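You operate a simulated robot arm through the tools that you are given. There is no shell and no other tool. Be economical: measure what you need, move in short steps, check, and stop when the job is done.

You are at the controls of a simulated two-armed robot. One attempt, no reset.

## Task
Put the clip with the white tab on the front of the folding table away on the top of the bench. Put the weight with the teal stripe on the fourth steel shelf from the bottom. Put the grease brush on top of the white card box. Put the yellow wheel stand on the set-up card. Pick up the white wing mount with one hand, pass it to the other hand and put it on the middle steel shelf. Open the big car body. Do these in any order. Set down upright: yellow wheel stand, white wing mount.

Only the result counts: the job must be done as asked and must still hold three seconds after the hand-in. Knocking over, shifting, dropping, spilling or breaking anything else fails it.

## Robot
Two 6-joint arms with fingered hands on one trunk, on a base that drives. Base frame: it is fixed to the floor where the robot stands at the start and does not move with it; the origin is under the middle of the robot, x ahead of it, y to its left, z up; the surface under the hand at the start is at about z = 740. Units: mm, rad, N and s.
The left shoulder is at the start at [50, 170, 960], the right one opposite. With the tool pointing down near the work surface each hand reaches from about 500 to 780 mm from the robot's upright axis, wherever it stands, measured 20 degrees to its own side. Places, roughly: big car body [800, -2700, 200]; clip with the white tab (2x4x2 cm) [500, -100, 700]; fourth steel shelf [2800, 100, 1300]; grease brush (3x3x15 cm) [800, -300, 800]; middle steel shelf [2800, 100, 900]; set-up card [-2250, -1000, 750]; top of the bench [-100, 1800, 900]; weight with the teal stripe [500, -250, 750]; white card box (15x6x5 cm) [2000, -3100, 600]; white wing mount (8x6x10 cm) [1000, -100, 800]; yellow wheel stand (7x7x12 cm) [1000, -300, 800]. Payload 3.5 kg a hand.
The tool frame of a hand sits at the grasp point between the pads (the TCP): z along the fingers, y along the line on which they close. The tips reach 26 mm beyond it. The gripper opens to 132 mm. The gripper's body begins 73 mm behind the TCP. The gripper is a hand of 3 fingers: y runs from the thumb to the fingers, the wrist lies at [0, 0, -234] in the tool frame.
Orientation is that of the tool frame in the base frame, as [roll, pitch, yaw] about the fixed x, y, z axes, in that order (R = Rz(yaw) Ry(pitch) Rx(roll)). With the fingers straight down and closing along the base's y, the tool's x points along the base's -x, its y along +y and its z along -z.

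## Interface
- The arms move only by the tool jog_arm. It takes "left_increments", "right_increments" or both (then of equal length, played together; a hand with none holds still); each is a list that holds one entry, the list of rows, each a list of 6 numbers: the shift along the base's x, y, z in mm, then the turn, a rotation vector about the base's x, y, z in rad. In form: [[[x, y, z, ax, ay, az], ...]]. A call has 1 to 12 rows; each row is the pose to reach, as a shift and turn from the pose commanded when the call began. Each row takes 0.2 s and may step no farther than 50 mm and 0.15 rad from the row before; otherwise, the whole call is refused. Where a pose cannot be reached the arm comes as near as it can. A force on the tool above 40 N (or 10 N above the force at the start of the call, whichever is more), or a blocked arm, ends the call early, and 0.2 s more pass. In this call time passes only in rows, and 0.2 s behind the last. It gives the time, the measured TCP pose, the force on the tool (base axes), the opening and the grip force at its end, in the units of the frame above (readings bear some noise), with the torque about the TCP (base axes, N m) and any sound that the robot's microphone picked up.
- Cameras (640 x 400 px; columns grow to the right, rows downward): "scene" is now at [38.7, -22.7, 1553.5]; the picture's right is [-0.29, -0.96, 0.00], its down [-0.70, 0.21, -0.69] and it looks along [0.66, -0.20, -0.73] (base axes); focal length 270 px, centre (320, 200). "left" rides on the left gripper at [-62, 3, -92] in its tool frame; the picture's right is [-0.05, -1.00, 0.00], its down [0.83, -0.04, -0.55] and it looks along [0.55, -0.03, 0.83] (tool axes); focal length 230 px, centre (320, 200). "right" rides on the right gripper at [62, 3, -92] in its tool frame; the picture's right is [-0.05, 1.00, 0.00], its down [-0.83, -0.04, -0.56] and it looks along [-0.55, -0.03, 0.83] (tool axes); focal length 230 px, centre (320, 200).
- camera(camera): a new picture of that camera. The clock stands still meanwhile.
- slide_trunk(by): slides the trunk up (or, below 0, down) by that many mm; the arms and the scene camera ride with it, the base frame stays. It gives what a move gives, with no picture.
- drive_base(legs): drives the robot by 1 to 6 legs, each [ahead, left, turn to the left] in mm, mm and rad, along the robot's own axes; the way and the turn of a leg run together, so that a leg with both is an arc; at most 1500 mm and 3.142 rad a leg. The arms and the cameras ride along, it lands a little off, and it stops where it bumps. It gives what a move gives.
- finger_targets(finger1, finger2, thumb_bend, hand): sets how far each is bent, from 0 (flat) to 100 (curled in); at 30 the hand is open as for a grip, at 70 the pads meet at the TCP. One left out holds its place. A second passes; each finger stops where it meets its share of the squeeze, and holds until it gets a number again. It is the only way to open and close the hand. It gives what a move gives, with no picture; readings hold the bend of each and the force on the fingers (four entries, about 0 where the hand has none), thumb and palm.
- head_to(pan, tilt): turns the head with the scene camera to pan (to the left, within 1.501 rad either way) and tilt (down, from -0.506 to 1.204), counted from straight ahead of the robot. It gives what a move gives.
- measure_at(camera, pixels): for up to 12 pixels [column, row] of the newest picture of that camera ("zoom" is the newest enlarged one), the place [x, y, z] in the base frame of the surface seen there, good to about 3 mm. The clock stands still meanwhile.
- close_up(camera, box): a new picture of the part [left, top, right, bottom] of that camera's present view, enlarged. The clock stands still meanwhile.
- close_job(): hands the job in; it is judged then, once.

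Go step by step. Measure first, check grasps and placings, and put right what went wrong. The budget is 124 turns and 124 pictures, counting those below and the enlarged ones. Unless the task says otherwise, let go and move clear before handing in.

The tools are called after "Request:" as name(argument=value, ...) on one line, values as JSON. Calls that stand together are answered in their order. jog_arm: Moves the arms, as the interface text tells. Its arguments: {"type":"object","properties":{"left_increments":{"type":"array"},"right_increments":{"type":"array"}},"required":[]} The other tools are called the same way: slide_trunk (by) slides the trunk up or down; finger_targets (finger1, finger2, thumb_bend, hand) moves the fingers one by one; drive_base (legs) drives the base; head_to (pan, tilt) turns the head that bears the scene camera; camera (camera) takes a picture; measure_at (camera, pixels) gives the place of the surface under pixels of a picture; close_up (camera, box) takes an enlarged picture of a part of a camera's view; close_job () hands the job in.

At the start:

```text
time: 0.0
left_tcp_pos: [641.3, 67.7, 975.0]
left_tcp_rot: [-3.139, 0.001, -3.14]
left_ft_force: [0.0, 0.0, -0.4]
left_moment: [-0.01, -0.04, 0.02]
left_gripper_width: 131.7
left_grasp_force: 0.0
left_shape: jaw
left_bend: [30.0, 30.0, 30.0]
left_finger forces: [0.0, 0.0, 0.0, 0.0, 0.0, 0.0]
right_tcp_pos: [520.2, -357.9, 1013.1]
right_tcp_rot: [3.14, -0.002, 3.14]
right_ft_force: [0.2, 0.4, 0.1]
right_moment: [0.0, 0.01, 0.0]
right_gripper_width: 132.0
right_grasp_force: 0.0
right_shape: jaw
right_bend: [30.0, 30.0, 30.0]
right_finger forces: [0.0, 0.1, 0.0, 0.0, 0.0, 0.0]
trunk travel left (down, up): [-575.0, 135.0]
robot x, y, heading: [0.7, -0.2, -0.002]
head pan, tilt: [-0.295, 0.813]
```

scene: 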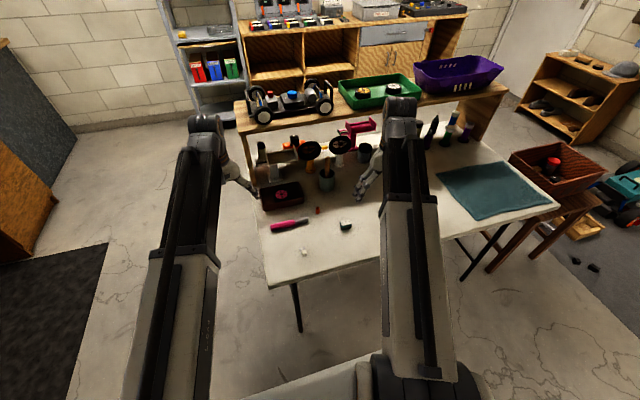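
right: 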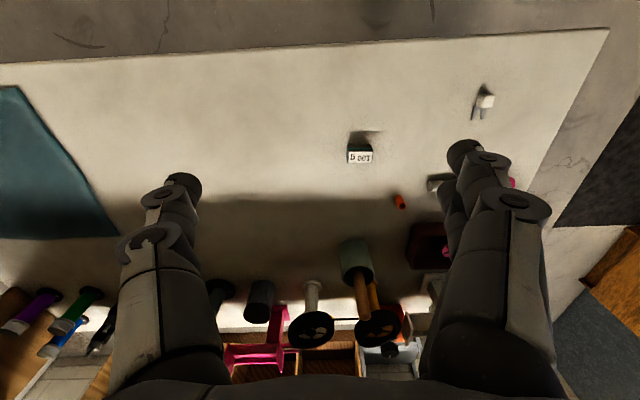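
left: 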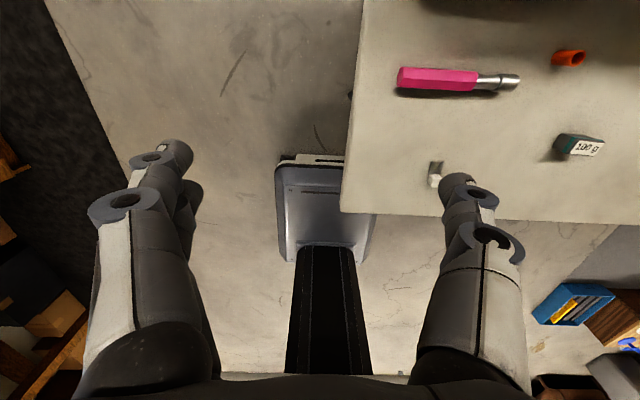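

The table holds the clip (scene ~303,250), the weight (~345,225) and more items behind. I'll enlarge the table area and measure.

Request:
close_up(camera="scene", box=[230, 70, 480, 270])

Request:
close_up(camera="right", box=[180, 60, 540, 390])

Request:
measure_at(camera="right", pixels=[[487, 102], [477, 100], [360, 155], [360, 145], [310, 200], [312, 325], [400, 200], [355, 250], [300, 100], [280, 315], [480, 120]])

```text
2.00 times, centred on (355, 170) of scene
```

zoom: 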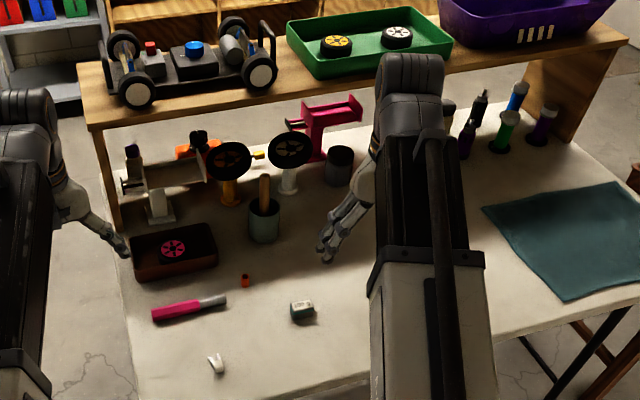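

```text
1.21 times, centred on (360, 225) of right
```

zoom: 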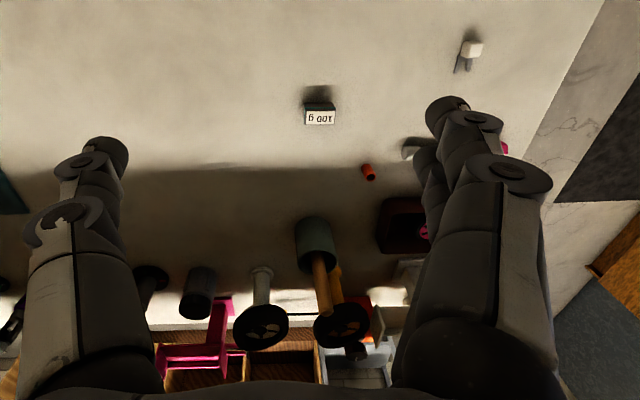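

```text
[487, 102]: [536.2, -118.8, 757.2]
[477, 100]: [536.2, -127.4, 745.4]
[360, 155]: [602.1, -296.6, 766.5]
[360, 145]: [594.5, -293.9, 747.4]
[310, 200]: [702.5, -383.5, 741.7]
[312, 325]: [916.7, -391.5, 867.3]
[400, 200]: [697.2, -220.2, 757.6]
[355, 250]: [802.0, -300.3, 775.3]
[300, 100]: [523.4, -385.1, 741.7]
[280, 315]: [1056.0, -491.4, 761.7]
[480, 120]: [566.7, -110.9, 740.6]
```

The arms hide part of the table, so I'll swing the hands outwards for a clear view and then measure again.

Request:
jog_arm(left_increments=[[[0, 50, 20, 0, 0, 0], [0, 100, 40, 0, 0, 0], [0, 150, 60, 0, 0, 0], [-20, 200, 60, 0, 0, 0], [-50, 240, 60, 0, 0, 0]]], right_increments=[[[0, -40, 10, 0, 0, 0], [0, -80, 20, 0, 0, 0], [0, -120, 20, 0, 0, 0], [0, -160, 20, 0, 0, 0], [0, -200, 20, 0, 0, 0]]])

Request:
close_up(camera="scene", box=[230, 70, 480, 270])

```text
refused: row 1 steps farther than a row can; nothing moved
```

```text
2.00 times, centred on (355, 170) of scene
```

zoom: 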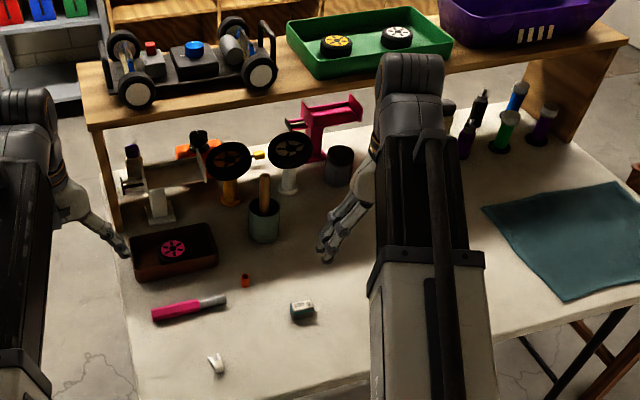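

Request:
jog_arm(left_increments=[[[0, 45, 10, 0, 0, 0], [0, 90, 20, 0, 0, 0], [0, 135, 30, 0, 0, 0], [-10, 180, 30, 0, 0, 0], [-30, 220, 30, 0, 0, 0]]], right_increments=[[[0, -40, 10, 0, 0, 0], [0, -80, 20, 0, 0, 0], [0, -120, 20, 0, 0, 0], [0, -160, 20, 0, 0, 0], [0, -200, 20, 0, 0, 0]]])

Request:
close_up(camera="scene", box=[230, 70, 480, 270])

Request:
measure_at(camera="zoom", pixels=[[232, 165], [230, 200], [291, 152], [290, 185], [264, 185], [263, 205], [160, 175], [160, 205], [132, 170], [110, 123], [217, 364], [128, 378]])

```text
time: 1.2
left_tcp_pos: [609.5, 288.1, 1006.5]
left_tcp_rot: [-3.141, -0.002, 3.14]
left_ft_force: [-0.6, -0.6, -0.6]
left_moment: [-0.01, 0.04, 0.0]
left_gripper_width: 131.8
left_grasp_force: 0.2
left_shape: jaw
left_bend: [30.0, 30.0, 30.0]
left_finger forces: [0.1, 0.0, 0.2, 0.0, 0.0, 0.0]
right_tcp_pos: [519.9, -557.3, 1032.6]
right_tcp_rot: [-3.141, 0.0, 3.141]
right_ft_force: [0.1, -0.6, 0.2]
right_moment: [0.01, -0.01, 0.0]
right_gripper_width: 131.7
right_grasp_force: 0.1
right_shape: jaw
right_bend: [30.0, 30.0, 30.0]
right_finger forces: [0.1, 0.0, 0.0, 0.1, 0.1, 0.1]
trunk travel left (down, up): [-575.0, 135.0]
robot x, y, heading: [3.0, 1.6, 0.004]
head pan, tilt: [-0.295, 0.813]
```

```text
2.00 times, centred on (355, 170) of scene
```

zoom: 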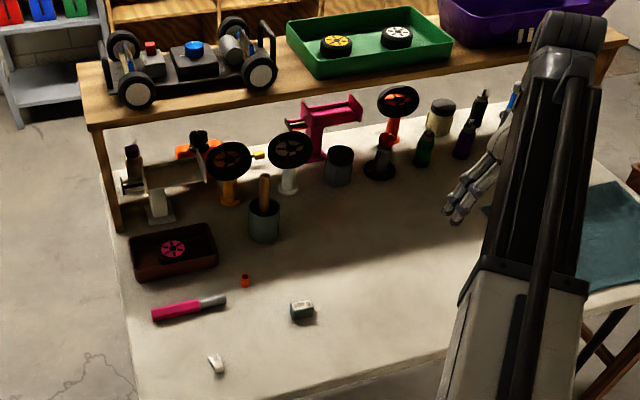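

```text
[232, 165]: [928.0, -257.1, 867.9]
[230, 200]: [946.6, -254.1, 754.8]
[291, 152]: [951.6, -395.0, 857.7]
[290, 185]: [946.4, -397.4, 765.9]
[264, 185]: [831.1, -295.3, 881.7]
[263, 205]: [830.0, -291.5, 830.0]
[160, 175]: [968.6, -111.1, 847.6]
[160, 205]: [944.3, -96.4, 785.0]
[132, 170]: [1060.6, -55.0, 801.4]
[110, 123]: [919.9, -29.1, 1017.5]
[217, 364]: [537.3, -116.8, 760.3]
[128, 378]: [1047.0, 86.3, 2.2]
```

The yellow stand (zoom 230,190) and the white mount (zoom 160,190) stand close to the wooden shelf's front edge. I'll zoom in on them and measure the shelf.

Request:
measure_at(camera="zoom", pixels=[[100, 131], [180, 110], [260, 95], [320, 82], [80, 62], [320, 185], [340, 160], [100, 160], [150, 395], [420, 362], [302, 305], [302, 313]])

Request:
close_up(camera="scene", box=[270, 110, 390, 185])

Request:
close_up(camera="scene", box=[290, 210, 370, 260])

Request:
camera(camera="left")

```text
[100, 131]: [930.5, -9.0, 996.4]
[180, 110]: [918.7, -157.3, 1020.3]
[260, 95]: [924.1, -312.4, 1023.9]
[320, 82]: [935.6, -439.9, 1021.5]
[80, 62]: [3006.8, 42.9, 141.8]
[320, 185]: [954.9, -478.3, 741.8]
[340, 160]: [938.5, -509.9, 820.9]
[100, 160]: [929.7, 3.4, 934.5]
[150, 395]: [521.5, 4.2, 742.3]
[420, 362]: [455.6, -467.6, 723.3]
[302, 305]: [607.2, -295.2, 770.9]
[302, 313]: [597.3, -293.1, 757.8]
```

```text
5.33 times, centred on (330, 148) of scene
```

zoom: 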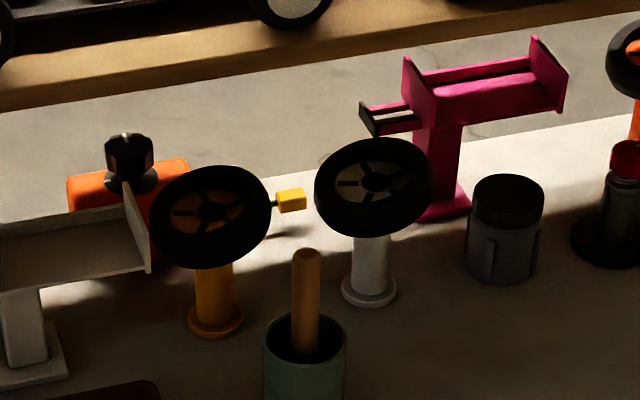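

```text
8.00 times, centred on (330, 235) of scene
```

zoom: 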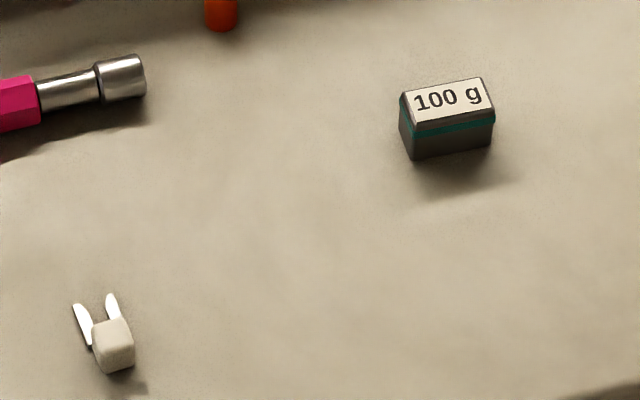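

```text
114 pictures are left
```

left: 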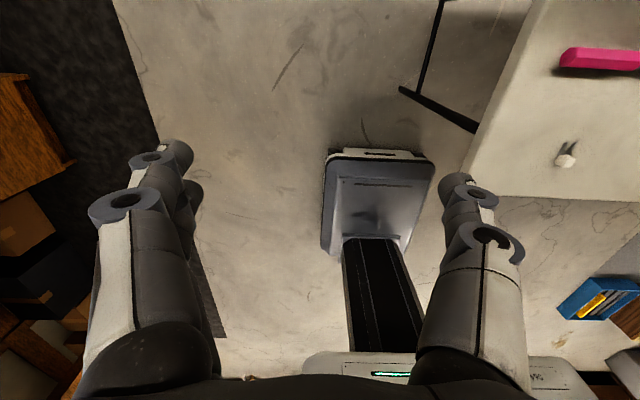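

The weight (teal stripe, top near 607,-295,771), clip, stand, brush and mount are identified. I need the base's front extent, the table's edge and a look around the room.

Request:
measure_at(camera="left", pixels=[[378, 154], [340, 200], [420, 250], [462, 195], [470, 120], [560, 200], [470, 375], [410, 88]])

Request:
head_to(pan=-1.2, tilt=0.45)

Request:
camera(camera="scene")

Request:
head_to(pan=1.45, tilt=0.45)

Request:
camera(camera="scene")

Request:
head_to(pan=0.1, tilt=0.3)

Request:
camera(camera="scene")

```text
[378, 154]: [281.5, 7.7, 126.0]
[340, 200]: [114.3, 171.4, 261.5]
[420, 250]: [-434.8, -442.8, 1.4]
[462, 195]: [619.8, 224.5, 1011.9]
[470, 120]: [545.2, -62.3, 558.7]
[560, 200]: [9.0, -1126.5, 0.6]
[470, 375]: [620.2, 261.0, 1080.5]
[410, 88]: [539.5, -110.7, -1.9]
```

```text
time: 2.4
left_tcp_pos: [610.9, 286.9, 1006.7]
left_tcp_rot: [3.141, -0.001, -3.141]
left_ft_force: [0.1, 0.7, -0.3]
left_moment: [0.0, -0.01, -0.02]
left_gripper_width: 132.0
left_grasp_force: 0.1
left_shape: jaw
left_bend: [30.0, 30.0, 30.0]
left_finger forces: [0.0, 0.0, 0.0, 0.0, 0.1, 0.1]
right_tcp_pos: [521.2, -557.2, 1031.3]
right_tcp_rot: [3.141, -0.002, -3.141]
right_ft_force: [-0.4, 0.1, 0.1]
right_moment: [-0.01, -0.02, 0.01]
right_gripper_width: 131.9
right_grasp_force: 0.1
right_shape: jaw
right_bend: [30.0, 30.0, 30.0]
right_finger forces: [0.0, 0.1, 0.0, 0.1, 0.0, 0.1]
trunk travel left (down, up): [-575.0, 135.0]
robot x, y, heading: [2.8, 2.2, 0.004]
head pan, tilt: [-1.201, 0.45]
```

```text
113 pictures are left
```

scene: 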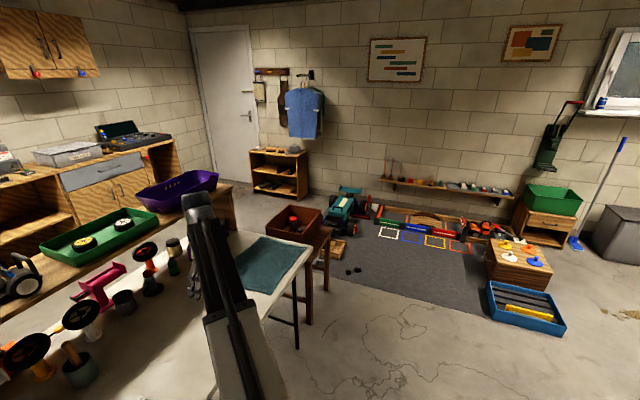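

```text
time: 4.8
left_tcp_pos: [610.1, 287.0, 1006.4]
left_tcp_rot: [-3.141, -0.001, 3.139]
left_ft_force: [0.1, 0.7, 0.5]
left_moment: [0.0, 0.03, -0.01]
left_gripper_width: 131.9
left_grasp_force: 0.1
left_shape: jaw
left_bend: [30.0, 30.0, 30.0]
left_finger forces: [0.0, 0.1, 0.1, 0.0, 0.0, 0.1]
right_tcp_pos: [520.7, -556.6, 1032.4]
right_tcp_rot: [-3.14, 0.0, 3.141]
right_ft_force: [-0.2, -0.9, 0.2]
right_moment: [-0.01, -0.01, 0.0]
right_gripper_width: 131.6
right_grasp_force: 0.1
right_shape: jaw
right_bend: [30.0, 30.0, 30.0]
right_finger forces: [0.1, 0.1, 0.1, 0.0, 0.1, 0.0]
trunk travel left (down, up): [-575.0, 135.0]
robot x, y, heading: [0.7, -0.6, -0.002]
head pan, tilt: [1.45, 0.45]
```

```text
112 pictures are left
```

scene: 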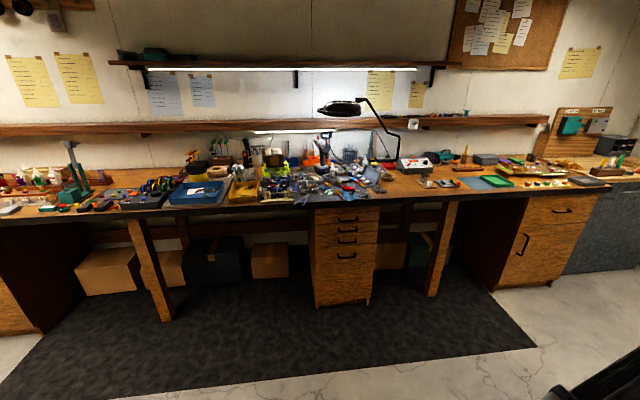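

```text
time: 6.3
left_tcp_pos: [610.2, 286.3, 1004.9]
left_tcp_rot: [3.141, 0.001, 3.141]
left_ft_force: [0.0, -0.2, -0.2]
left_moment: [0.02, -0.01, 0.01]
left_gripper_width: 131.9
left_grasp_force: 0.1
left_shape: jaw
left_bend: [30.0, 30.0, 30.0]
left_finger forces: [0.1, 0.1, 0.1, 0.0, 0.1, 0.0]
right_tcp_pos: [519.9, -557.7, 1031.8]
right_tcp_rot: [-3.142, -0.001, 3.141]
right_ft_force: [0.2, -0.1, -0.1]
right_moment: [-0.05, -0.01, 0.02]
right_gripper_width: 131.8
right_grasp_force: 0.1
right_shape: jaw
right_bend: [30.0, 30.0, 30.0]
right_finger forces: [0.1, 0.0, 0.0, 0.0, 0.0, 0.1]
trunk travel left (down, up): [-575.0, 135.0]
robot x, y, heading: [2.2, 0.0, -0.003]
head pan, tilt: [0.099, 0.3]
```

```text
111 pictures are left
```

scene: 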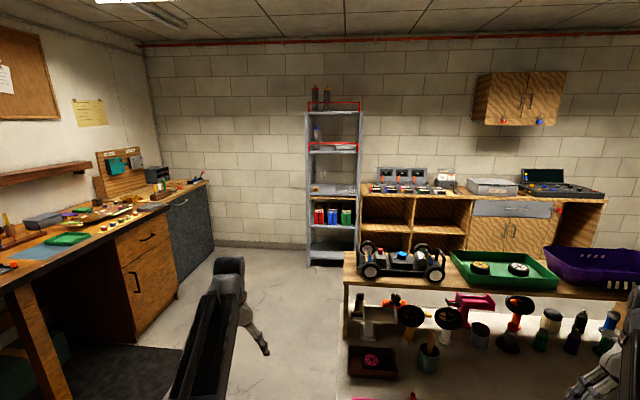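

The steel shelf stands at scene (335,185). I'll zoom in on it and on the bench top to find free places.

Request:
close_up(camera="scene", box=[280, 80, 390, 280])

Request:
measure_at(camera="scene", pixels=[[335, 150], [315, 150], [355, 150], [335, 194], [312, 193], [352, 193], [320, 229], [335, 226], [335, 250], [335, 105], [280, 240], [270, 300]])

Request:
close_up(camera="scene", box=[0, 130, 220, 280])

Request:
measure_at(camera="scene", pixels=[[165, 200], [140, 232], [30, 252], [190, 185], [120, 215], [70, 240], [60, 252], [150, 230], [200, 185]])

```text
2.00 times, centred on (335, 180) of scene
```

zoom: 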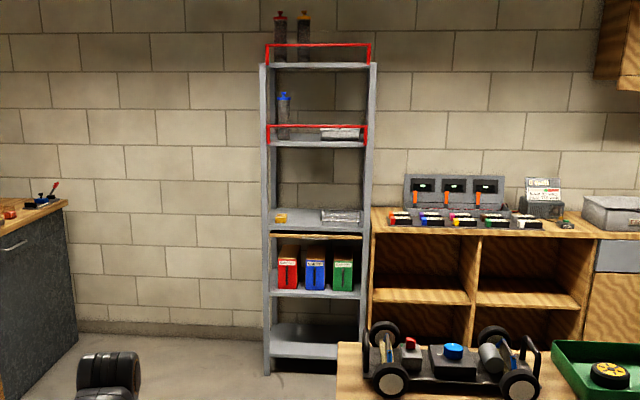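

```text
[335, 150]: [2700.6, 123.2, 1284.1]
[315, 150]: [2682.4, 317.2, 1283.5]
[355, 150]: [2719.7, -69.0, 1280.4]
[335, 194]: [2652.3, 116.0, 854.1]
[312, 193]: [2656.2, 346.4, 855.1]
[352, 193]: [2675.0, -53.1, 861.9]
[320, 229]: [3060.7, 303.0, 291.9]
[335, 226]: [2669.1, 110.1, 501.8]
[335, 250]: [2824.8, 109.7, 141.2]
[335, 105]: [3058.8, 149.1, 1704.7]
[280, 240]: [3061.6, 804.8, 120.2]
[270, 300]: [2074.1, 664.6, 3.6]
```

```text
2.67 times, centred on (110, 205) of scene
```

zoom: 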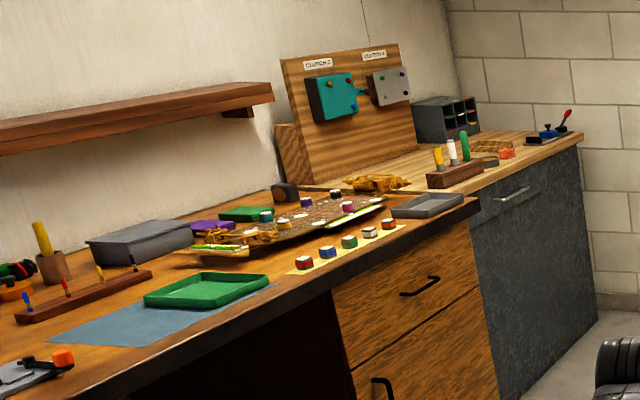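

```text
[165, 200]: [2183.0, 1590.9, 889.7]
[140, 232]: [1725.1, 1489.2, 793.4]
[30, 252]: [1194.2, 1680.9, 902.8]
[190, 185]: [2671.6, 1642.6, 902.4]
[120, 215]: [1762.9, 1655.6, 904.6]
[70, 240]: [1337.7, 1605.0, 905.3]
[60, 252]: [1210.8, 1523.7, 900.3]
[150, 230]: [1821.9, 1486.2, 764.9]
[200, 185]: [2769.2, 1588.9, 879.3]
```

The shelf's levels are about z 141/500/858/1284/1700, with a red rail on level 4. Now a closer look at the mount, stand and brush from this view.

Request:
close_up(camera="scene", box=[340, 285, 460, 385])

Request:
measure_at(camera="zoom", pixels=[[80, 145], [180, 145], [205, 130], [105, 190], [105, 220], [370, 150], [370, 215], [450, 300], [470, 375], [490, 315], [455, 340], [120, 145]])

```text
4.00 times, centred on (400, 335) of scene
```

zoom: 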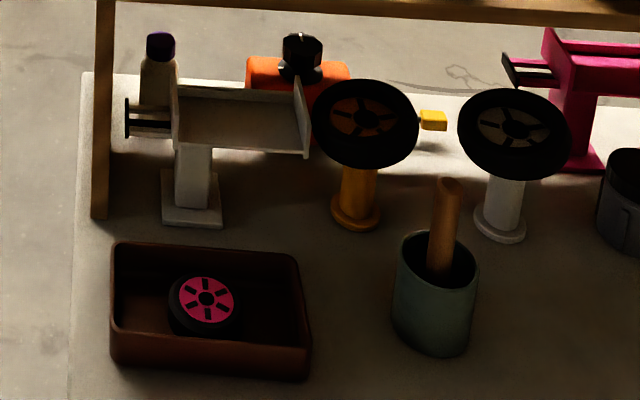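

```text
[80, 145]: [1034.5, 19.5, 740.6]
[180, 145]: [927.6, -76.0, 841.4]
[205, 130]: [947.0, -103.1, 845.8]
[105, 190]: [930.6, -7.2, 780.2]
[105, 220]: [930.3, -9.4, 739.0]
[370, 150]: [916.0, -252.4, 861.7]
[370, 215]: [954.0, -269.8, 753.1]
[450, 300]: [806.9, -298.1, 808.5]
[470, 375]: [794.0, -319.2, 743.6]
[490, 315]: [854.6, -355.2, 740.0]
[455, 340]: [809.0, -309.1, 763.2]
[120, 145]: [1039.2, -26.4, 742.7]
```

The mount's stem is near (944,-96), the yellow post near (950,-260) and the brush top near (831,-295,885), all just below the shelf edge (x≈920, z≈990). The left camera sits above the hand when pitched forward, so the left hand suits these picks; I'll move the base closer.

Request:
drive_base(legs=[[150, -130, 0]])

Request:
head_to(pan=0.0, tilt=0.65)

Request:
close_up(camera="scene", box=[230, 120, 430, 320])

```text
time: 7.8
left_tcp_pos: [759.7, 157.8, 1006.0]
left_tcp_rot: [-3.14, 0.001, -3.141]
left_ft_force: [0.4, -0.3, -0.1]
left_moment: [0.03, -0.02, 0.01]
left_gripper_width: 131.8
left_grasp_force: 0.0
left_shape: jaw
left_bend: [30.0, 30.0, 30.0]
left_finger forces: [0.1, 0.0, 0.1, 0.1, 0.0, 0.0]
right_tcp_pos: [671.3, -685.7, 1030.1]
right_tcp_rot: [3.141, 0.0, 3.141]
right_ft_force: [0.7, -0.7, 0.0]
right_moment: [0.0, 0.01, 0.02]
right_gripper_width: 131.9
right_grasp_force: 0.0
right_shape: jaw
right_bend: [30.0, 30.0, 30.0]
right_finger forces: [0.1, 0.0, 0.0, 0.0, 0.0, 0.1]
trunk travel left (down, up): [-575.0, 135.0]
robot x, y, heading: [150.6, -130.5, 0.001]
head pan, tilt: [0.099, 0.3]
```

```text
time: 8.7
left_tcp_pos: [759.0, 158.1, 1006.6]
left_tcp_rot: [3.141, -0.002, -3.14]
left_ft_force: [-1.2, -0.6, 0.3]
left_moment: [0.05, -0.03, 0.0]
left_gripper_width: 131.8
left_grasp_force: 0.0
left_shape: jaw
left_bend: [30.0, 30.0, 30.0]
left_finger forces: [0.1, 0.0, 0.0, 0.0, 0.0, 0.1]
right_tcp_pos: [670.6, -686.0, 1031.6]
right_tcp_rot: [3.141, 0.0, 3.142]
right_ft_force: [0.1, -0.3, -0.5]
right_moment: [-0.03, 0.01, -0.01]
right_gripper_width: 132.0
right_grasp_force: 0.1
right_shape: jaw
right_bend: [30.0, 30.0, 30.0]
right_finger forces: [0.0, 0.0, 0.0, 0.1, 0.0, 0.0]
trunk travel left (down, up): [-575.0, 135.0]
robot x, y, heading: [147.6, -132.5, -0.003]
head pan, tilt: [0.0, 0.649]
```

```text
2.00 times, centred on (330, 220) of scene
```

zoom: 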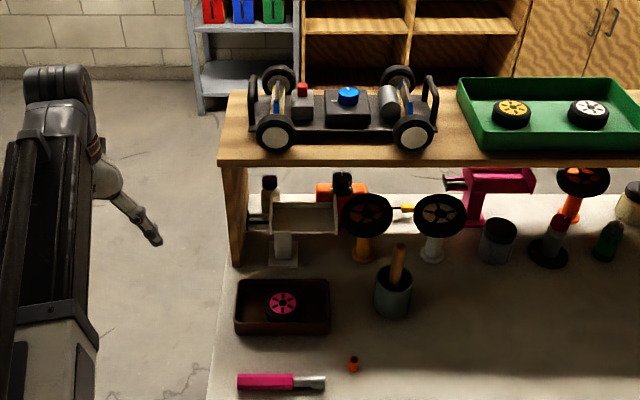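

The left hand sits clear at top left. I'll measure the mount's details in the zoom and pitch the left hand forward while bringing it in front of the mount.

Request:
measure_at(camera="zoom", pixels=[[274, 240], [290, 240], [283, 255], [283, 264], [283, 218], [272, 232], [336, 225], [250, 217], [305, 205], [246, 284], [282, 333], [260, 225]])

Request:
jog_arm(left_increments=[[[15, -40, -15, 0, -0.14, 0], [30, -80, -30, 0, -0.28, 0], [45, -120, -45, 0, -0.42, 0], [60, -160, -60, 0, -0.56, 0], [70, -200, -75, 0, -0.7, 0], [75, -235, -95, 0, -0.84, 0], [80, -255, -120, 0, -0.95, 0], [80, -258, -140, 0, -1.05, 0]]])

Request:
camera(camera="left")

Request:
camera(camera="scene")

```text
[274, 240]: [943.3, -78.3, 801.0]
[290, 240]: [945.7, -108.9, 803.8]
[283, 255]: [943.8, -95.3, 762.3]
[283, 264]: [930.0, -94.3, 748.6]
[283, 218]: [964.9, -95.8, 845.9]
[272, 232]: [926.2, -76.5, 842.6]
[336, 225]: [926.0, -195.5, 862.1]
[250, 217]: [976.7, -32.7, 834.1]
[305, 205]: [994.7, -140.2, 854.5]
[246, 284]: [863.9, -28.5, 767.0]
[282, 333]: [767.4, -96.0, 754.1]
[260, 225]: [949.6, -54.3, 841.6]
```

```text
time: 10.5
left_tcp_pos: [839.1, -100.2, 866.4]
left_tcp_rot: [-3.139, 1.052, -3.139]
left_ft_force: [1.0, -0.4, 0.6]
left_moment: [-0.01, -0.01, 0.04]
left_gripper_width: 132.2
left_grasp_force: 0.1
left_shape: jaw
left_bend: [30.0, 30.0, 30.0]
left_finger forces: [0.0, 0.0, 0.0, 0.1, 0.0, 0.0]
right_tcp_pos: [670.3, -686.2, 1033.0]
right_tcp_rot: [-3.141, -0.002, -3.14]
right_ft_force: [0.1, 0.6, 0.5]
right_moment: [0.0, -0.03, -0.01]
right_gripper_width: 132.1
right_grasp_force: 0.0
right_shape: jaw
right_bend: [30.0, 30.0, 30.0]
right_finger forces: [0.0, 0.0, 0.0, 0.0, 0.1, 0.0]
trunk travel left (down, up): [-575.0, 135.0]
robot x, y, heading: [148.4, -128.2, 0.001]
head pan, tilt: [0.0, 0.649]
```

```text
106 pictures are left
```

left: 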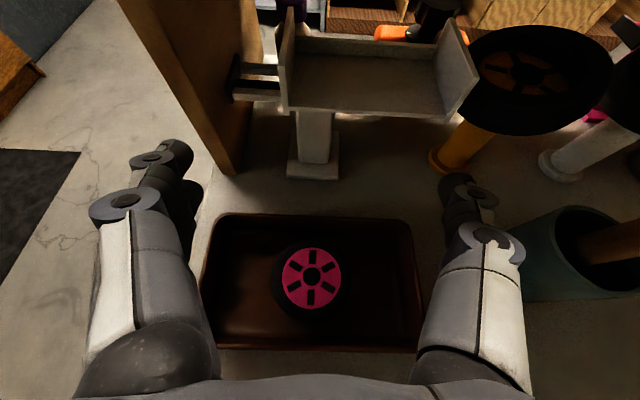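

```text
105 pictures are left
```

scene: 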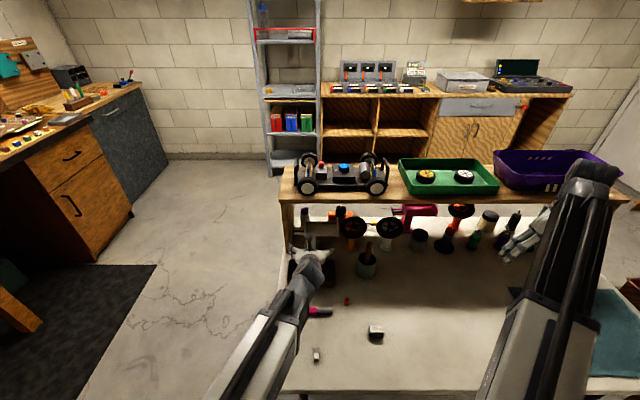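

The mount's stem (y -79..-108, front x 944) hangs under the wing (about z 840). I'll narrow the left hand, flatten the pitch, and slide the fingers around the upper stem at z≈811, leaving the lower stem for the right hand.

Request:
finger_targets(hand="left", finger1=50, finger2=50, thumb_bend=50)

Request:
jog_arm(left_increments=[[[0, 3, -20, 0, -0.12, 0], [10, 6, -40, 0, -0.25, 0], [25, 6, -55, 0, -0.25, 0]]])

Request:
camera(camera="left")

```text
time: 11.5
left_tcp_pos: [839.5, -99.2, 866.2]
left_tcp_rot: [-3.14, 1.05, -3.141]
left_ft_force: [-0.4, -0.4, 0.4]
left_moment: [0.03, 0.02, 0.0]
left_gripper_width: 68.2
left_grasp_force: 0.0
left_shape: fingers
left_bend: [50.0, 50.0, 50.0]
left_finger forces: [0.0, 0.0, 0.0, 0.1, 0.0, 0.0]
right_tcp_pos: [668.8, -687.0, 1032.3]
right_tcp_rot: [3.14, 0.001, -3.141]
right_ft_force: [0.5, -0.3, -0.1]
right_moment: [0.01, 0.01, 0.0]
right_gripper_width: 132.0
right_grasp_force: 0.0
right_shape: jaw
right_bend: [30.0, 30.0, 30.0]
right_finger forces: [0.0, 0.0, 0.0, 0.0, 0.0, 0.0]
trunk travel left (down, up): [-575.0, 135.0]
robot x, y, heading: [149.9, -129.8, 0.0]
head pan, tilt: [0.0, 0.649]
```

```text
time: 12.3
left_tcp_pos: [884.8, -87.8, 866.0]
left_tcp_rot: [3.12, 1.234, 3.109]
left_ft_force: [-0.6, 0.1, 0.1]
left_moment: [-0.01, 0.0, -0.02]
left_gripper_width: 68.3
left_grasp_force: 0.0
left_shape: fingers
left_bend: [50.0, 50.0, 50.0]
left_finger forces: [0.0, 0.0, 0.1, 0.0, 0.0, 0.1]
left hand out of reach, approached as far as the arm can: row 2, 3
right_tcp_pos: [670.3, -686.4, 1032.7]
right_tcp_rot: [3.14, 0.0, 3.141]
right_ft_force: [1.0, 0.3, -0.4]
right_moment: [-0.02, -0.04, -0.03]
right_gripper_width: 132.1
right_grasp_force: 0.1
right_shape: jaw
right_bend: [30.0, 30.0, 30.0]
right_finger forces: [0.0, 0.1, 0.0, 0.0, 0.0, 0.0]
trunk travel left (down, up): [-575.0, 135.0]
robot x, y, heading: [149.6, -129.1, 0.004]
head pan, tilt: [0.0, 0.649]
```

```text
104 pictures are left
```

left: 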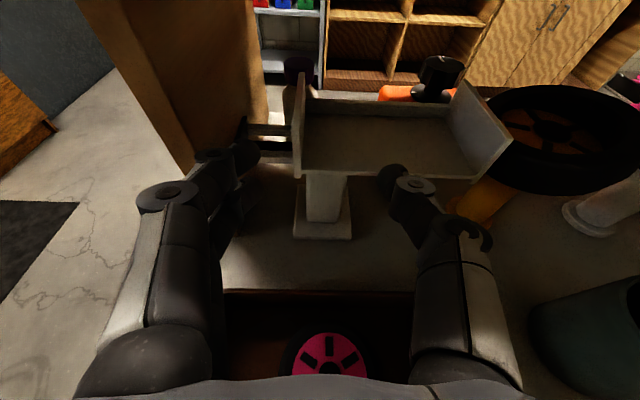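

The arm is too folded at this distance, so the base is too near. I'll back up 100 mm and take the pose again.

Request:
drive_base(legs=[[-100, 0, 0]])

Request:
jog_arm(left_increments=[[[20, -3, -30, 0, 0, 0], [40, -5, -50, 0, 0, 0]]])

```text
time: 13.4
left_tcp_pos: [783.4, -87.7, 867.3]
left_tcp_rot: [3.118, 1.234, 3.107]
left_ft_force: [-0.2, 0.2, -0.1]
left_moment: [0.0, -0.01, -0.03]
left_gripper_width: 68.2
left_grasp_force: 0.0
left_shape: fingers
left_bend: [50.0, 50.0, 50.0]
left_finger forces: [0.0, 0.0, 0.1, 0.1, 0.0, 0.0]
right_tcp_pos: [569.5, -685.3, 1032.8]
right_tcp_rot: [-3.141, 0.0, -3.14]
right_ft_force: [-0.3, 0.4, -0.7]
right_moment: [0.02, 0.0, 0.01]
right_gripper_width: 132.0
right_grasp_force: 0.0
right_shape: jaw
right_bend: [30.0, 30.0, 30.0]
right_finger forces: [0.0, 0.0, 0.0, 0.0, 0.0, 0.0]
trunk travel left (down, up): [-575.0, 135.0]
robot x, y, heading: [50.7, -131.8, 0.002]
head pan, tilt: [0.0, 0.649]
```

```text
time: 14.0
left_tcp_pos: [831.6, -90.4, 831.6]
left_tcp_rot: [3.114, 1.213, 3.102]
left_ft_force: [0.2, 0.1, -0.2]
left_moment: [-0.01, -0.03, -0.01]
left_gripper_width: 68.2
left_grasp_force: 0.1
left_shape: fingers
left_bend: [50.0, 50.0, 50.0]
left_finger forces: [0.0, 0.0, 0.1, 0.0, 0.0, 0.0]
left hand out of reach, approached as far as the arm can: row 1, 2
right_tcp_pos: [569.6, -686.0, 1031.1]
right_tcp_rot: [3.141, 0.001, 3.141]
right_ft_force: [-0.1, 0.3, -0.3]
right_moment: [0.01, 0.02, 0.01]
right_gripper_width: 131.7
right_grasp_force: 0.0
right_shape: jaw
right_bend: [30.0, 30.0, 30.0]
right_finger forces: [0.1, 0.0, 0.0, 0.0, 0.0, 0.1]
trunk travel left (down, up): [-575.0, 135.0]
robot x, y, heading: [46.9, -128.5, 0.003]
head pan, tilt: [0.0, 0.649]
```

The wrist should gain range farther out, so I'll continue forward and low towards the stem in small steps.

Request:
jog_arm(left_increments=[[[20, -2, -15, 0, 0, 0], [45, -3, -22, 0, 0, 0]]])

Request:
camera(camera="left")

```text
time: 14.6
left_tcp_pos: [880.4, -93.7, 820.2]
left_tcp_rot: [3.115, 1.221, 3.101]
left_ft_force: [-0.3, 0.1, -0.3]
left_moment: [0.01, 0.04, -0.01]
left_gripper_width: 68.3
left_grasp_force: 0.1
left_shape: fingers
left_bend: [50.0, 50.0, 50.0]
left_finger forces: [0.0, 0.0, 0.0, 0.0, 0.1, 0.0]
left hand out of reach, approached as far as the arm can: row 1, 2
right_tcp_pos: [570.7, -685.7, 1032.1]
right_tcp_rot: [3.141, -0.001, 3.14]
right_ft_force: [0.0, -0.2, 0.5]
right_moment: [0.03, -0.01, 0.0]
right_gripper_width: 131.9
right_grasp_force: 0.0
right_shape: jaw
right_bend: [30.0, 30.0, 30.0]
right_finger forces: [0.1, 0.0, 0.0, 0.0, 0.1, 0.0]
trunk travel left (down, up): [-575.0, 135.0]
robot x, y, heading: [49.5, -128.3, 0.0]
head pan, tilt: [0.0, 0.649]
```

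```text
103 pictures are left
```

left: 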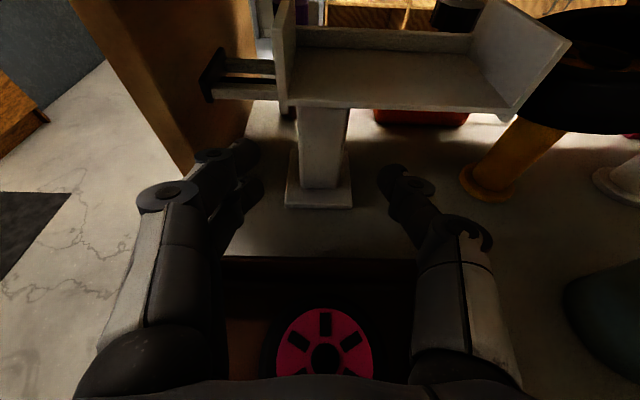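

The stem is lined up between the thumb (400,190) and the two fingers (240,170). I'll slide forward at this height and check.

Request:
jog_arm(left_increments=[[[20, 0, 0, 0, 0.03, 0], [45, 0, -2, 0, 0.03, 0], [68, 0, -4, 0, 0.03, 0]]])

Request:
camera(camera="left")

```text
time: 15.4
left_tcp_pos: [948.1, -91.8, 816.8]
left_tcp_rot: [3.121, 1.204, 3.112]
left_ft_force: [0.4, -0.2, -0.3]
left_moment: [-0.01, 0.0, -0.01]
left_gripper_width: 68.1
left_grasp_force: 0.0
left_shape: fingers
left_bend: [50.0, 50.0, 50.0]
left_finger forces: [0.0, 0.0, 0.0, 0.0, 0.1, 0.0]
right_tcp_pos: [570.0, -686.4, 1031.7]
right_tcp_rot: [-3.141, -0.001, -3.14]
right_ft_force: [-1.2, 0.0, 0.0]
right_moment: [-0.02, 0.02, -0.01]
right_gripper_width: 131.6
right_grasp_force: 0.0
right_shape: jaw
right_bend: [30.0, 30.0, 30.0]
right_finger forces: [0.0, 0.1, 0.0, 0.0, 0.0, 0.0]
trunk travel left (down, up): [-575.0, 135.0]
robot x, y, heading: [48.5, -127.6, -0.004]
head pan, tilt: [0.0, 0.649]
```

```text
102 pictures are left
```

left: 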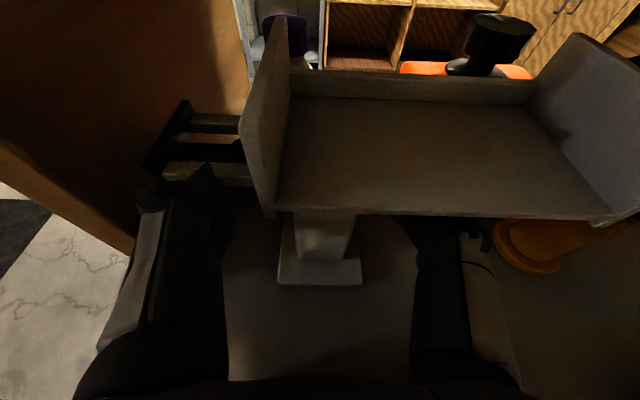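

The fingers straddle the stem with no contact. I'll drop 8 mm for clearance under the wing and close the hand.

Request:
jog_arm(left_increments=[[[3, -2, -8, 0, 0, 0]]])

Request:
finger_targets(hand="left", finger1=68, finger2=68, thumb_bend=68)

Request:
camera(camera="left")

```text
time: 15.8
left_tcp_pos: [950.0, -94.2, 807.6]
left_tcp_rot: [3.122, 1.204, 3.113]
left_ft_force: [-0.2, 0.1, 0.8]
left_moment: [-0.01, -0.04, 0.0]
left_gripper_width: 68.2
left_grasp_force: 0.1
left_shape: fingers
left_bend: [50.0, 50.0, 50.0]
left_finger forces: [0.0, 0.1, 0.0, 0.0, 0.0, 0.1]
right_tcp_pos: [569.5, -687.0, 1031.6]
right_tcp_rot: [-3.14, 0.002, -3.142]
right_ft_force: [0.0, 0.7, 0.8]
right_moment: [0.02, 0.01, -0.01]
right_gripper_width: 131.9
right_grasp_force: 0.1
right_shape: jaw
right_bend: [30.0, 30.0, 30.0]
right_finger forces: [0.0, 0.0, 0.1, 0.0, 0.0, 0.0]
trunk travel left (down, up): [-575.0, 135.0]
robot x, y, heading: [52.5, -129.4, -0.005]
head pan, tilt: [0.0, 0.649]
```

```text
time: 16.8
left_tcp_pos: [950.1, -92.7, 808.9]
left_tcp_rot: [3.122, 1.204, 3.112]
left_ft_force: [-0.2, -0.1, -0.3]
left_moment: [0.01, 0.0, -0.05]
left_gripper_width: 32.7
left_grasp_force: 10.1
left_shape: fingers
left_bend: [61.0, 61.0, 63.0]
left_finger forces: [5.1, 5.1, 0.1, 0.1, 10.0, 0.1]
right_tcp_pos: [570.5, -686.3, 1031.6]
right_tcp_rot: [-3.141, 0.002, -3.14]
right_ft_force: [-0.4, -0.3, 0.3]
right_moment: [-0.01, 0.0, -0.02]
right_gripper_width: 132.1
right_grasp_force: 0.1
right_shape: jaw
right_bend: [30.0, 30.0, 30.0]
right_finger forces: [0.0, 0.1, 0.0, 0.1, 0.1, 0.1]
trunk travel left (down, up): [-575.0, 135.0]
robot x, y, heading: [49.0, -126.0, -0.003]
head pan, tilt: [0.0, 0.649]
```

```text
101 pictures are left
```

left: 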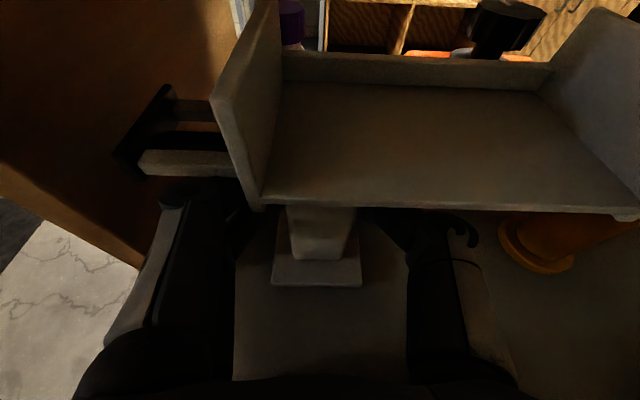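

Grip reads 10 N on a 33 mm stem. I'll lift it, back the base out and check.

Request:
jog_arm(left_increments=[[[0, 0, 15, 0, 0, 0], [0, 0, 35, 0, 0, 0], [0, 0, 60, 0, 0, 0]]])

Request:
drive_base(legs=[[-300, 0, 0]])

Request:
camera(camera="scene")

Request:
camera(camera="left")

```text
time: 17.6
left_tcp_pos: [950.7, -94.8, 867.6]
left_tcp_rot: [3.122, 1.203, 3.109]
left_ft_force: [0.3, 0.9, -1.3]
left_moment: [-0.01, 0.02, -0.01]
left_gripper_width: 32.7
left_grasp_force: 10.2
left_shape: fingers
left_bend: [62.0, 61.0, 63.0]
left_finger forces: [5.1, 4.9, 0.0, 0.1, 9.9, 0.0]
right_tcp_pos: [569.9, -685.3, 1031.8]
right_tcp_rot: [3.142, 0.0, -3.14]
right_ft_force: [0.0, 0.3, 0.1]
right_moment: [0.02, 0.0, -0.01]
right_gripper_width: 131.8
right_grasp_force: 0.1
right_shape: jaw
right_bend: [30.0, 30.0, 30.0]
right_finger forces: [0.0, 0.1, 0.0, 0.0, 0.1, 0.1]
trunk travel left (down, up): [-575.0, 135.0]
robot x, y, heading: [48.9, -130.8, -0.006]
head pan, tilt: [0.0, 0.649]
```

```text
time: 19.7
left_tcp_pos: [646.5, -90.2, 866.7]
left_tcp_rot: [3.123, 1.204, 3.117]
left_ft_force: [-1.3, 0.1, -1.9]
left_moment: [0.02, 0.03, 0.02]
left_gripper_width: 32.9
left_grasp_force: 10.0
left_shape: fingers
left_bend: [62.0, 61.0, 63.0]
left_finger forces: [5.1, 4.9, 0.0, 0.0, 10.0, 0.0]
right_tcp_pos: [270.4, -683.9, 1031.6]
right_tcp_rot: [-3.14, 0.001, -3.136]
right_ft_force: [0.3, 0.0, -0.6]
right_moment: [0.01, -0.02, -0.01]
right_gripper_width: 131.8
right_grasp_force: 0.0
right_shape: jaw
right_bend: [30.0, 30.0, 30.0]
right_finger forces: [0.0, 0.0, 0.0, 0.1, 0.1, 0.1]
trunk travel left (down, up): [-575.0, 135.0]
robot x, y, heading: [-256.6, -130.3, 0.01]
head pan, tilt: [0.0, 0.649]
```

```text
100 pictures are left
```

scene: 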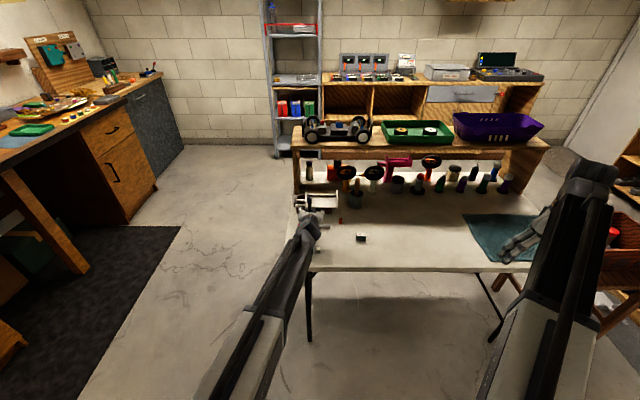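

```text
99 pictures are left
```

left: 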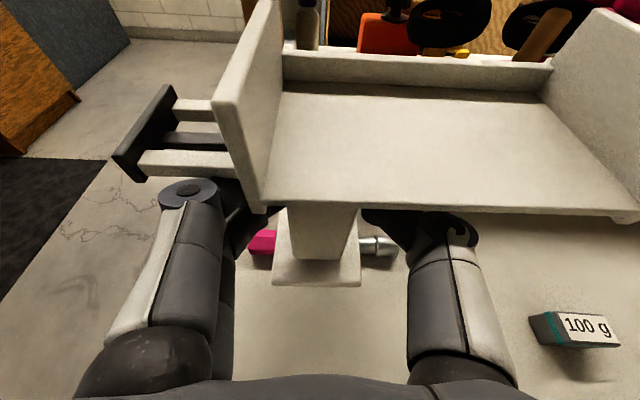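

The mount hangs firmly in the left hand. I'll bring it up and yaw the left hand inwards, while pitching the right hand to horizontal for a handover at about shoulder height.

Request:
jog_arm(left_increments=[[[-18, -4, 18, 0, 0, -0.071], [-37, -7, 35, 0, 0, -0.143], [-55, -11, 53, 0, 0, -0.214], [-74, -15, 70, 0, 0, -0.286], [-92, -18, 88, 0, 0, -0.357], [-110, -22, 105, 0, 0, -0.428], [-129, -25, 123, 0, 0, -0.5], [-147, -29, 140, 0, 0, -0.571], [-166, -33, 158, 0, 0, -0.643], [-184, -36, 175, 0, 0, -0.714], [-202, -40, 193, 0, 0, -0.785]]], right_increments=[[[20, 18, 0, 0, -0.143, 0], [41, 37, 0, 0, -0.286, 0], [61, 55, 0, 0, -0.428, 0], [82, 74, 0, 0, -0.571, 0], [102, 92, 0, 0, -0.714, 0], [122, 111, 0, 0, -0.857, 0], [143, 129, 0, 0, -1.0, 0], [163, 148, 0, 0, -1.143, 0], [184, 166, 0, 0, -1.285, 0], [204, 185, 0, 0, -1.428, 0], [224, 204, 0, 0, -1.571, 0]]])

Request:
camera(camera="scene")

```text
time: 22.1
left_tcp_pos: [444.5, -129.0, 1059.8]
left_tcp_rot: [3.125, 1.204, 2.331]
left_ft_force: [-0.4, 0.4, -1.8]
left_moment: [-0.02, -0.02, 0.01]
left_gripper_width: 32.6
left_grasp_force: 10.0
left_shape: fingers
left_bend: [62.0, 62.0, 63.0]
left_finger forces: [5.1, 4.9, 0.0, 0.0, 9.9, 0.1]
right_tcp_pos: [496.1, -473.3, 1078.7]
right_tcp_rot: [3.019, 1.521, 3.011]
right_ft_force: [-0.2, -0.1, 0.4]
right_moment: [0.02, 0.03, 0.0]
right_gripper_width: 131.9
right_grasp_force: 0.1
right_shape: jaw
right_bend: [30.0, 30.0, 30.0]
right_finger forces: [0.1, 0.0, 0.0, 0.1, 0.0, 0.1]
right hand out of reach, approached as far as the arm can: row 11
trunk travel left (down, up): [-575.0, 135.0]
robot x, y, heading: [-255.4, -127.7, 0.006]
head pan, tilt: [0.0, 0.649]
```

```text
98 pictures are left
```

scene: 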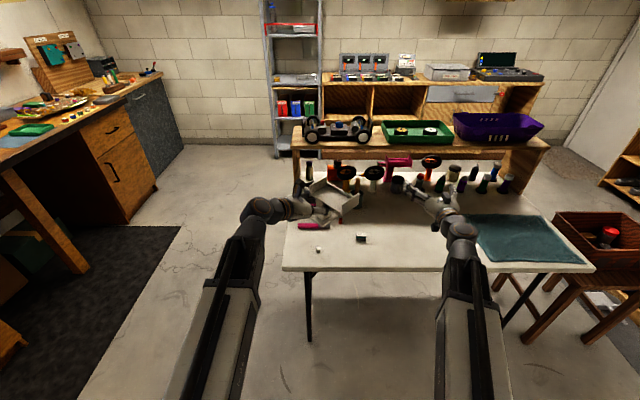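

The right hand is now nearly horizontal at (496,-473,1079). I'll yaw it 45° left to face the stem from a pre-grasp point and look with its camera.

Request:
jog_arm(right_increments=[[[-18, 37, -5, 0, 0, 0.112], [-36, 74, -10, 0, 0, 0.224], [-54, 111, -15, 0, 0, 0.336], [-72, 148, -20, 0, 0, 0.448], [-90, 185, -25, 0, 0, 0.56], [-108, 222, -30, 0, 0, 0.672], [-121, 252, -40, 0, 0, 0.785]]])

Request:
camera(camera="right")

Request:
close_up(camera="scene", box=[240, 150, 480, 270])

```text
time: 23.7
left_tcp_pos: [446.9, -126.8, 1060.7]
left_tcp_rot: [3.119, 1.202, 2.33]
left_ft_force: [0.5, 25.3, -5.4]
left_moment: [-0.79, -0.39, -1.78]
left_gripper_width: 37.4
left_grasp_force: 27.7
left_shape: fingers
left_bend: [67.0, 67.0, 64.0]
left_finger forces: [19.7, 1.2, 0.0, 0.1, 21.4, 13.0]
right_tcp_pos: [379.9, -219.6, 1087.3]
right_tcp_rot: [2.776, 1.485, -2.734]
right_ft_force: [0.2, -24.7, 5.2]
right_moment: [0.56, 0.06, 0.19]
right_gripper_width: 100.5
right_grasp_force: 0.1
right_shape: jaw
right_bend: [30.0, 57.0, 30.0]
right_finger forces: [0.1, 24.5, 0.0, 0.0, 0.1, 0.0]
right hand out of reach, approached as far as the arm can: row 1, 2, 3, 4, 5, 6, 7
trunk travel left (down, up): [-575.0, 135.0]
robot x, y, heading: [-255.3, -131.5, 0.006]
head pan, tilt: [0.0, 0.649]
```

```text
97 pictures are left
```

right: 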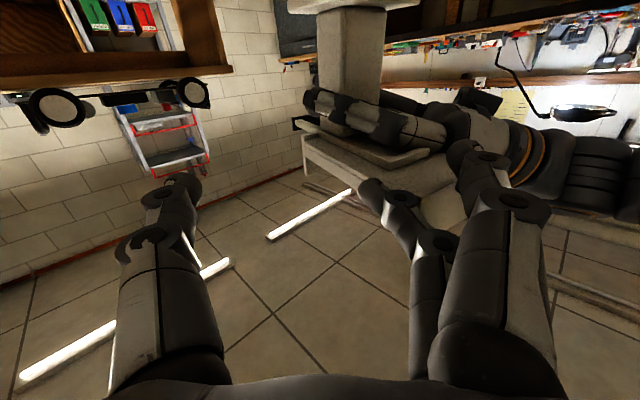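

```text
2.67 times, centred on (360, 210) of scene
```

zoom: 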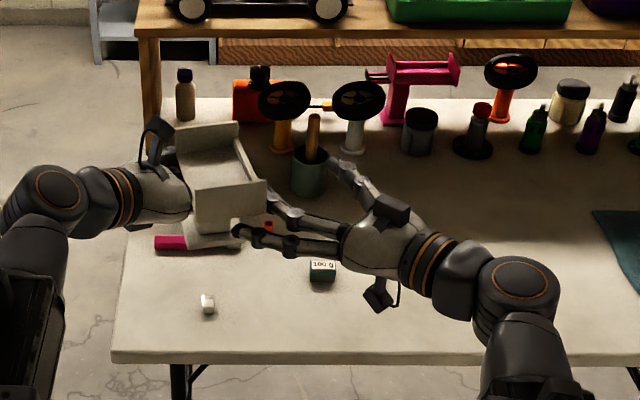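

The right fingers pressed into the wing because the arm floated up to z 1087. I'll back the right hand straight out first.

Request:
jog_arm(right_increments=[[[-10, -35, 0, 0, 0, 0], [-20, -75, 0, 0, 0, 0], [-25, -115, 0, 0, 0, 0]]])

Request:
camera(camera="left")

Request:
camera(camera="right")

```text
time: 24.5
left_tcp_pos: [444.2, -129.1, 1060.7]
left_tcp_rot: [3.122, 1.205, 2.333]
left_ft_force: [-0.5, -0.2, -1.1]
left_moment: [-0.03, -0.03, 0.02]
left_gripper_width: 36.8
left_grasp_force: 15.9
left_shape: fingers
left_bend: [67.0, 67.0, 63.0]
left_finger forces: [15.2, 0.6, 0.0, 0.0, 16.0, 0.0]
right_tcp_pos: [354.0, -329.2, 1111.8]
right_tcp_rot: [2.816, 1.507, -2.69]
right_ft_force: [0.6, 0.6, -0.6]
right_moment: [0.01, -0.01, 0.01]
right_gripper_width: 132.1
right_grasp_force: 0.1
right_shape: jaw
right_bend: [30.0, 30.0, 30.0]
right_finger forces: [0.0, 0.0, 0.0, 0.0, 0.0, 0.0]
right hand out of reach, approached as far as the arm can: row 1, 2, 3
trunk travel left (down, up): [-575.0, 135.0]
robot x, y, heading: [-250.7, -130.0, 0.008]
head pan, tilt: [0.0, 0.649]
```

```text
95 pictures are left
```

left: 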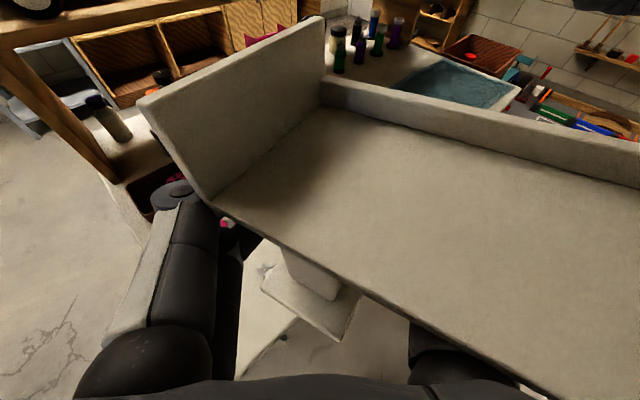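

```text
94 pictures are left
```

right: 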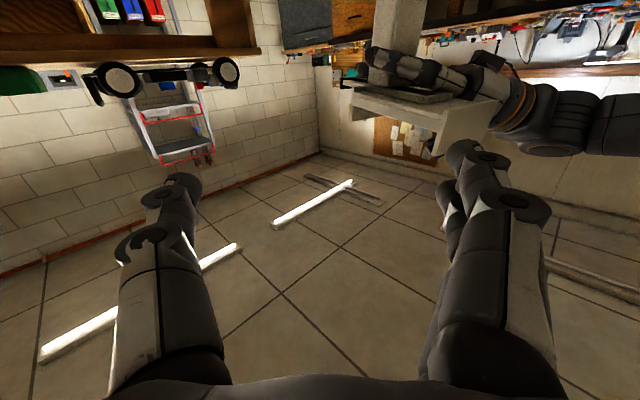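

The mount has turned about its stem in the left grip but is still held (16 N). I'll measure its present pose.

Request:
measure_at(camera="left", pixels=[[222, 210], [500, 370], [325, 110], [600, 160], [150, 100], [310, 20], [265, 285], [340, 338], [290, 270], [320, 285], [360, 290], [400, 200]])

Request:
measure_at(camera="right", pixels=[[390, 30], [415, 50], [360, 105], [440, 120], [400, 110], [485, 110], [430, 10], [380, 10]])

```text
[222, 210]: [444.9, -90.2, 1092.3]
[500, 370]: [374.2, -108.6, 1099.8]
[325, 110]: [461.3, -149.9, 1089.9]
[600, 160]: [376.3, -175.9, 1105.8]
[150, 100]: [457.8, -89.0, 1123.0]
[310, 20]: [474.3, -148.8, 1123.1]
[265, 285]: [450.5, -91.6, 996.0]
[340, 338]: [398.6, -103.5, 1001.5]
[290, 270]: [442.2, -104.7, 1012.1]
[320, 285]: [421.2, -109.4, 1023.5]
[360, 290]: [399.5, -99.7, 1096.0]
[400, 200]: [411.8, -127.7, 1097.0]
```

```text
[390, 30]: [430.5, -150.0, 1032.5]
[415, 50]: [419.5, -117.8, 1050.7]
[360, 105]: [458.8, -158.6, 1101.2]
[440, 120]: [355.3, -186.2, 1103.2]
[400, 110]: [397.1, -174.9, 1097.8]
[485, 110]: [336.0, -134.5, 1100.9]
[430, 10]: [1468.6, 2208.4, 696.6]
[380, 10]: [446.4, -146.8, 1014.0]
```

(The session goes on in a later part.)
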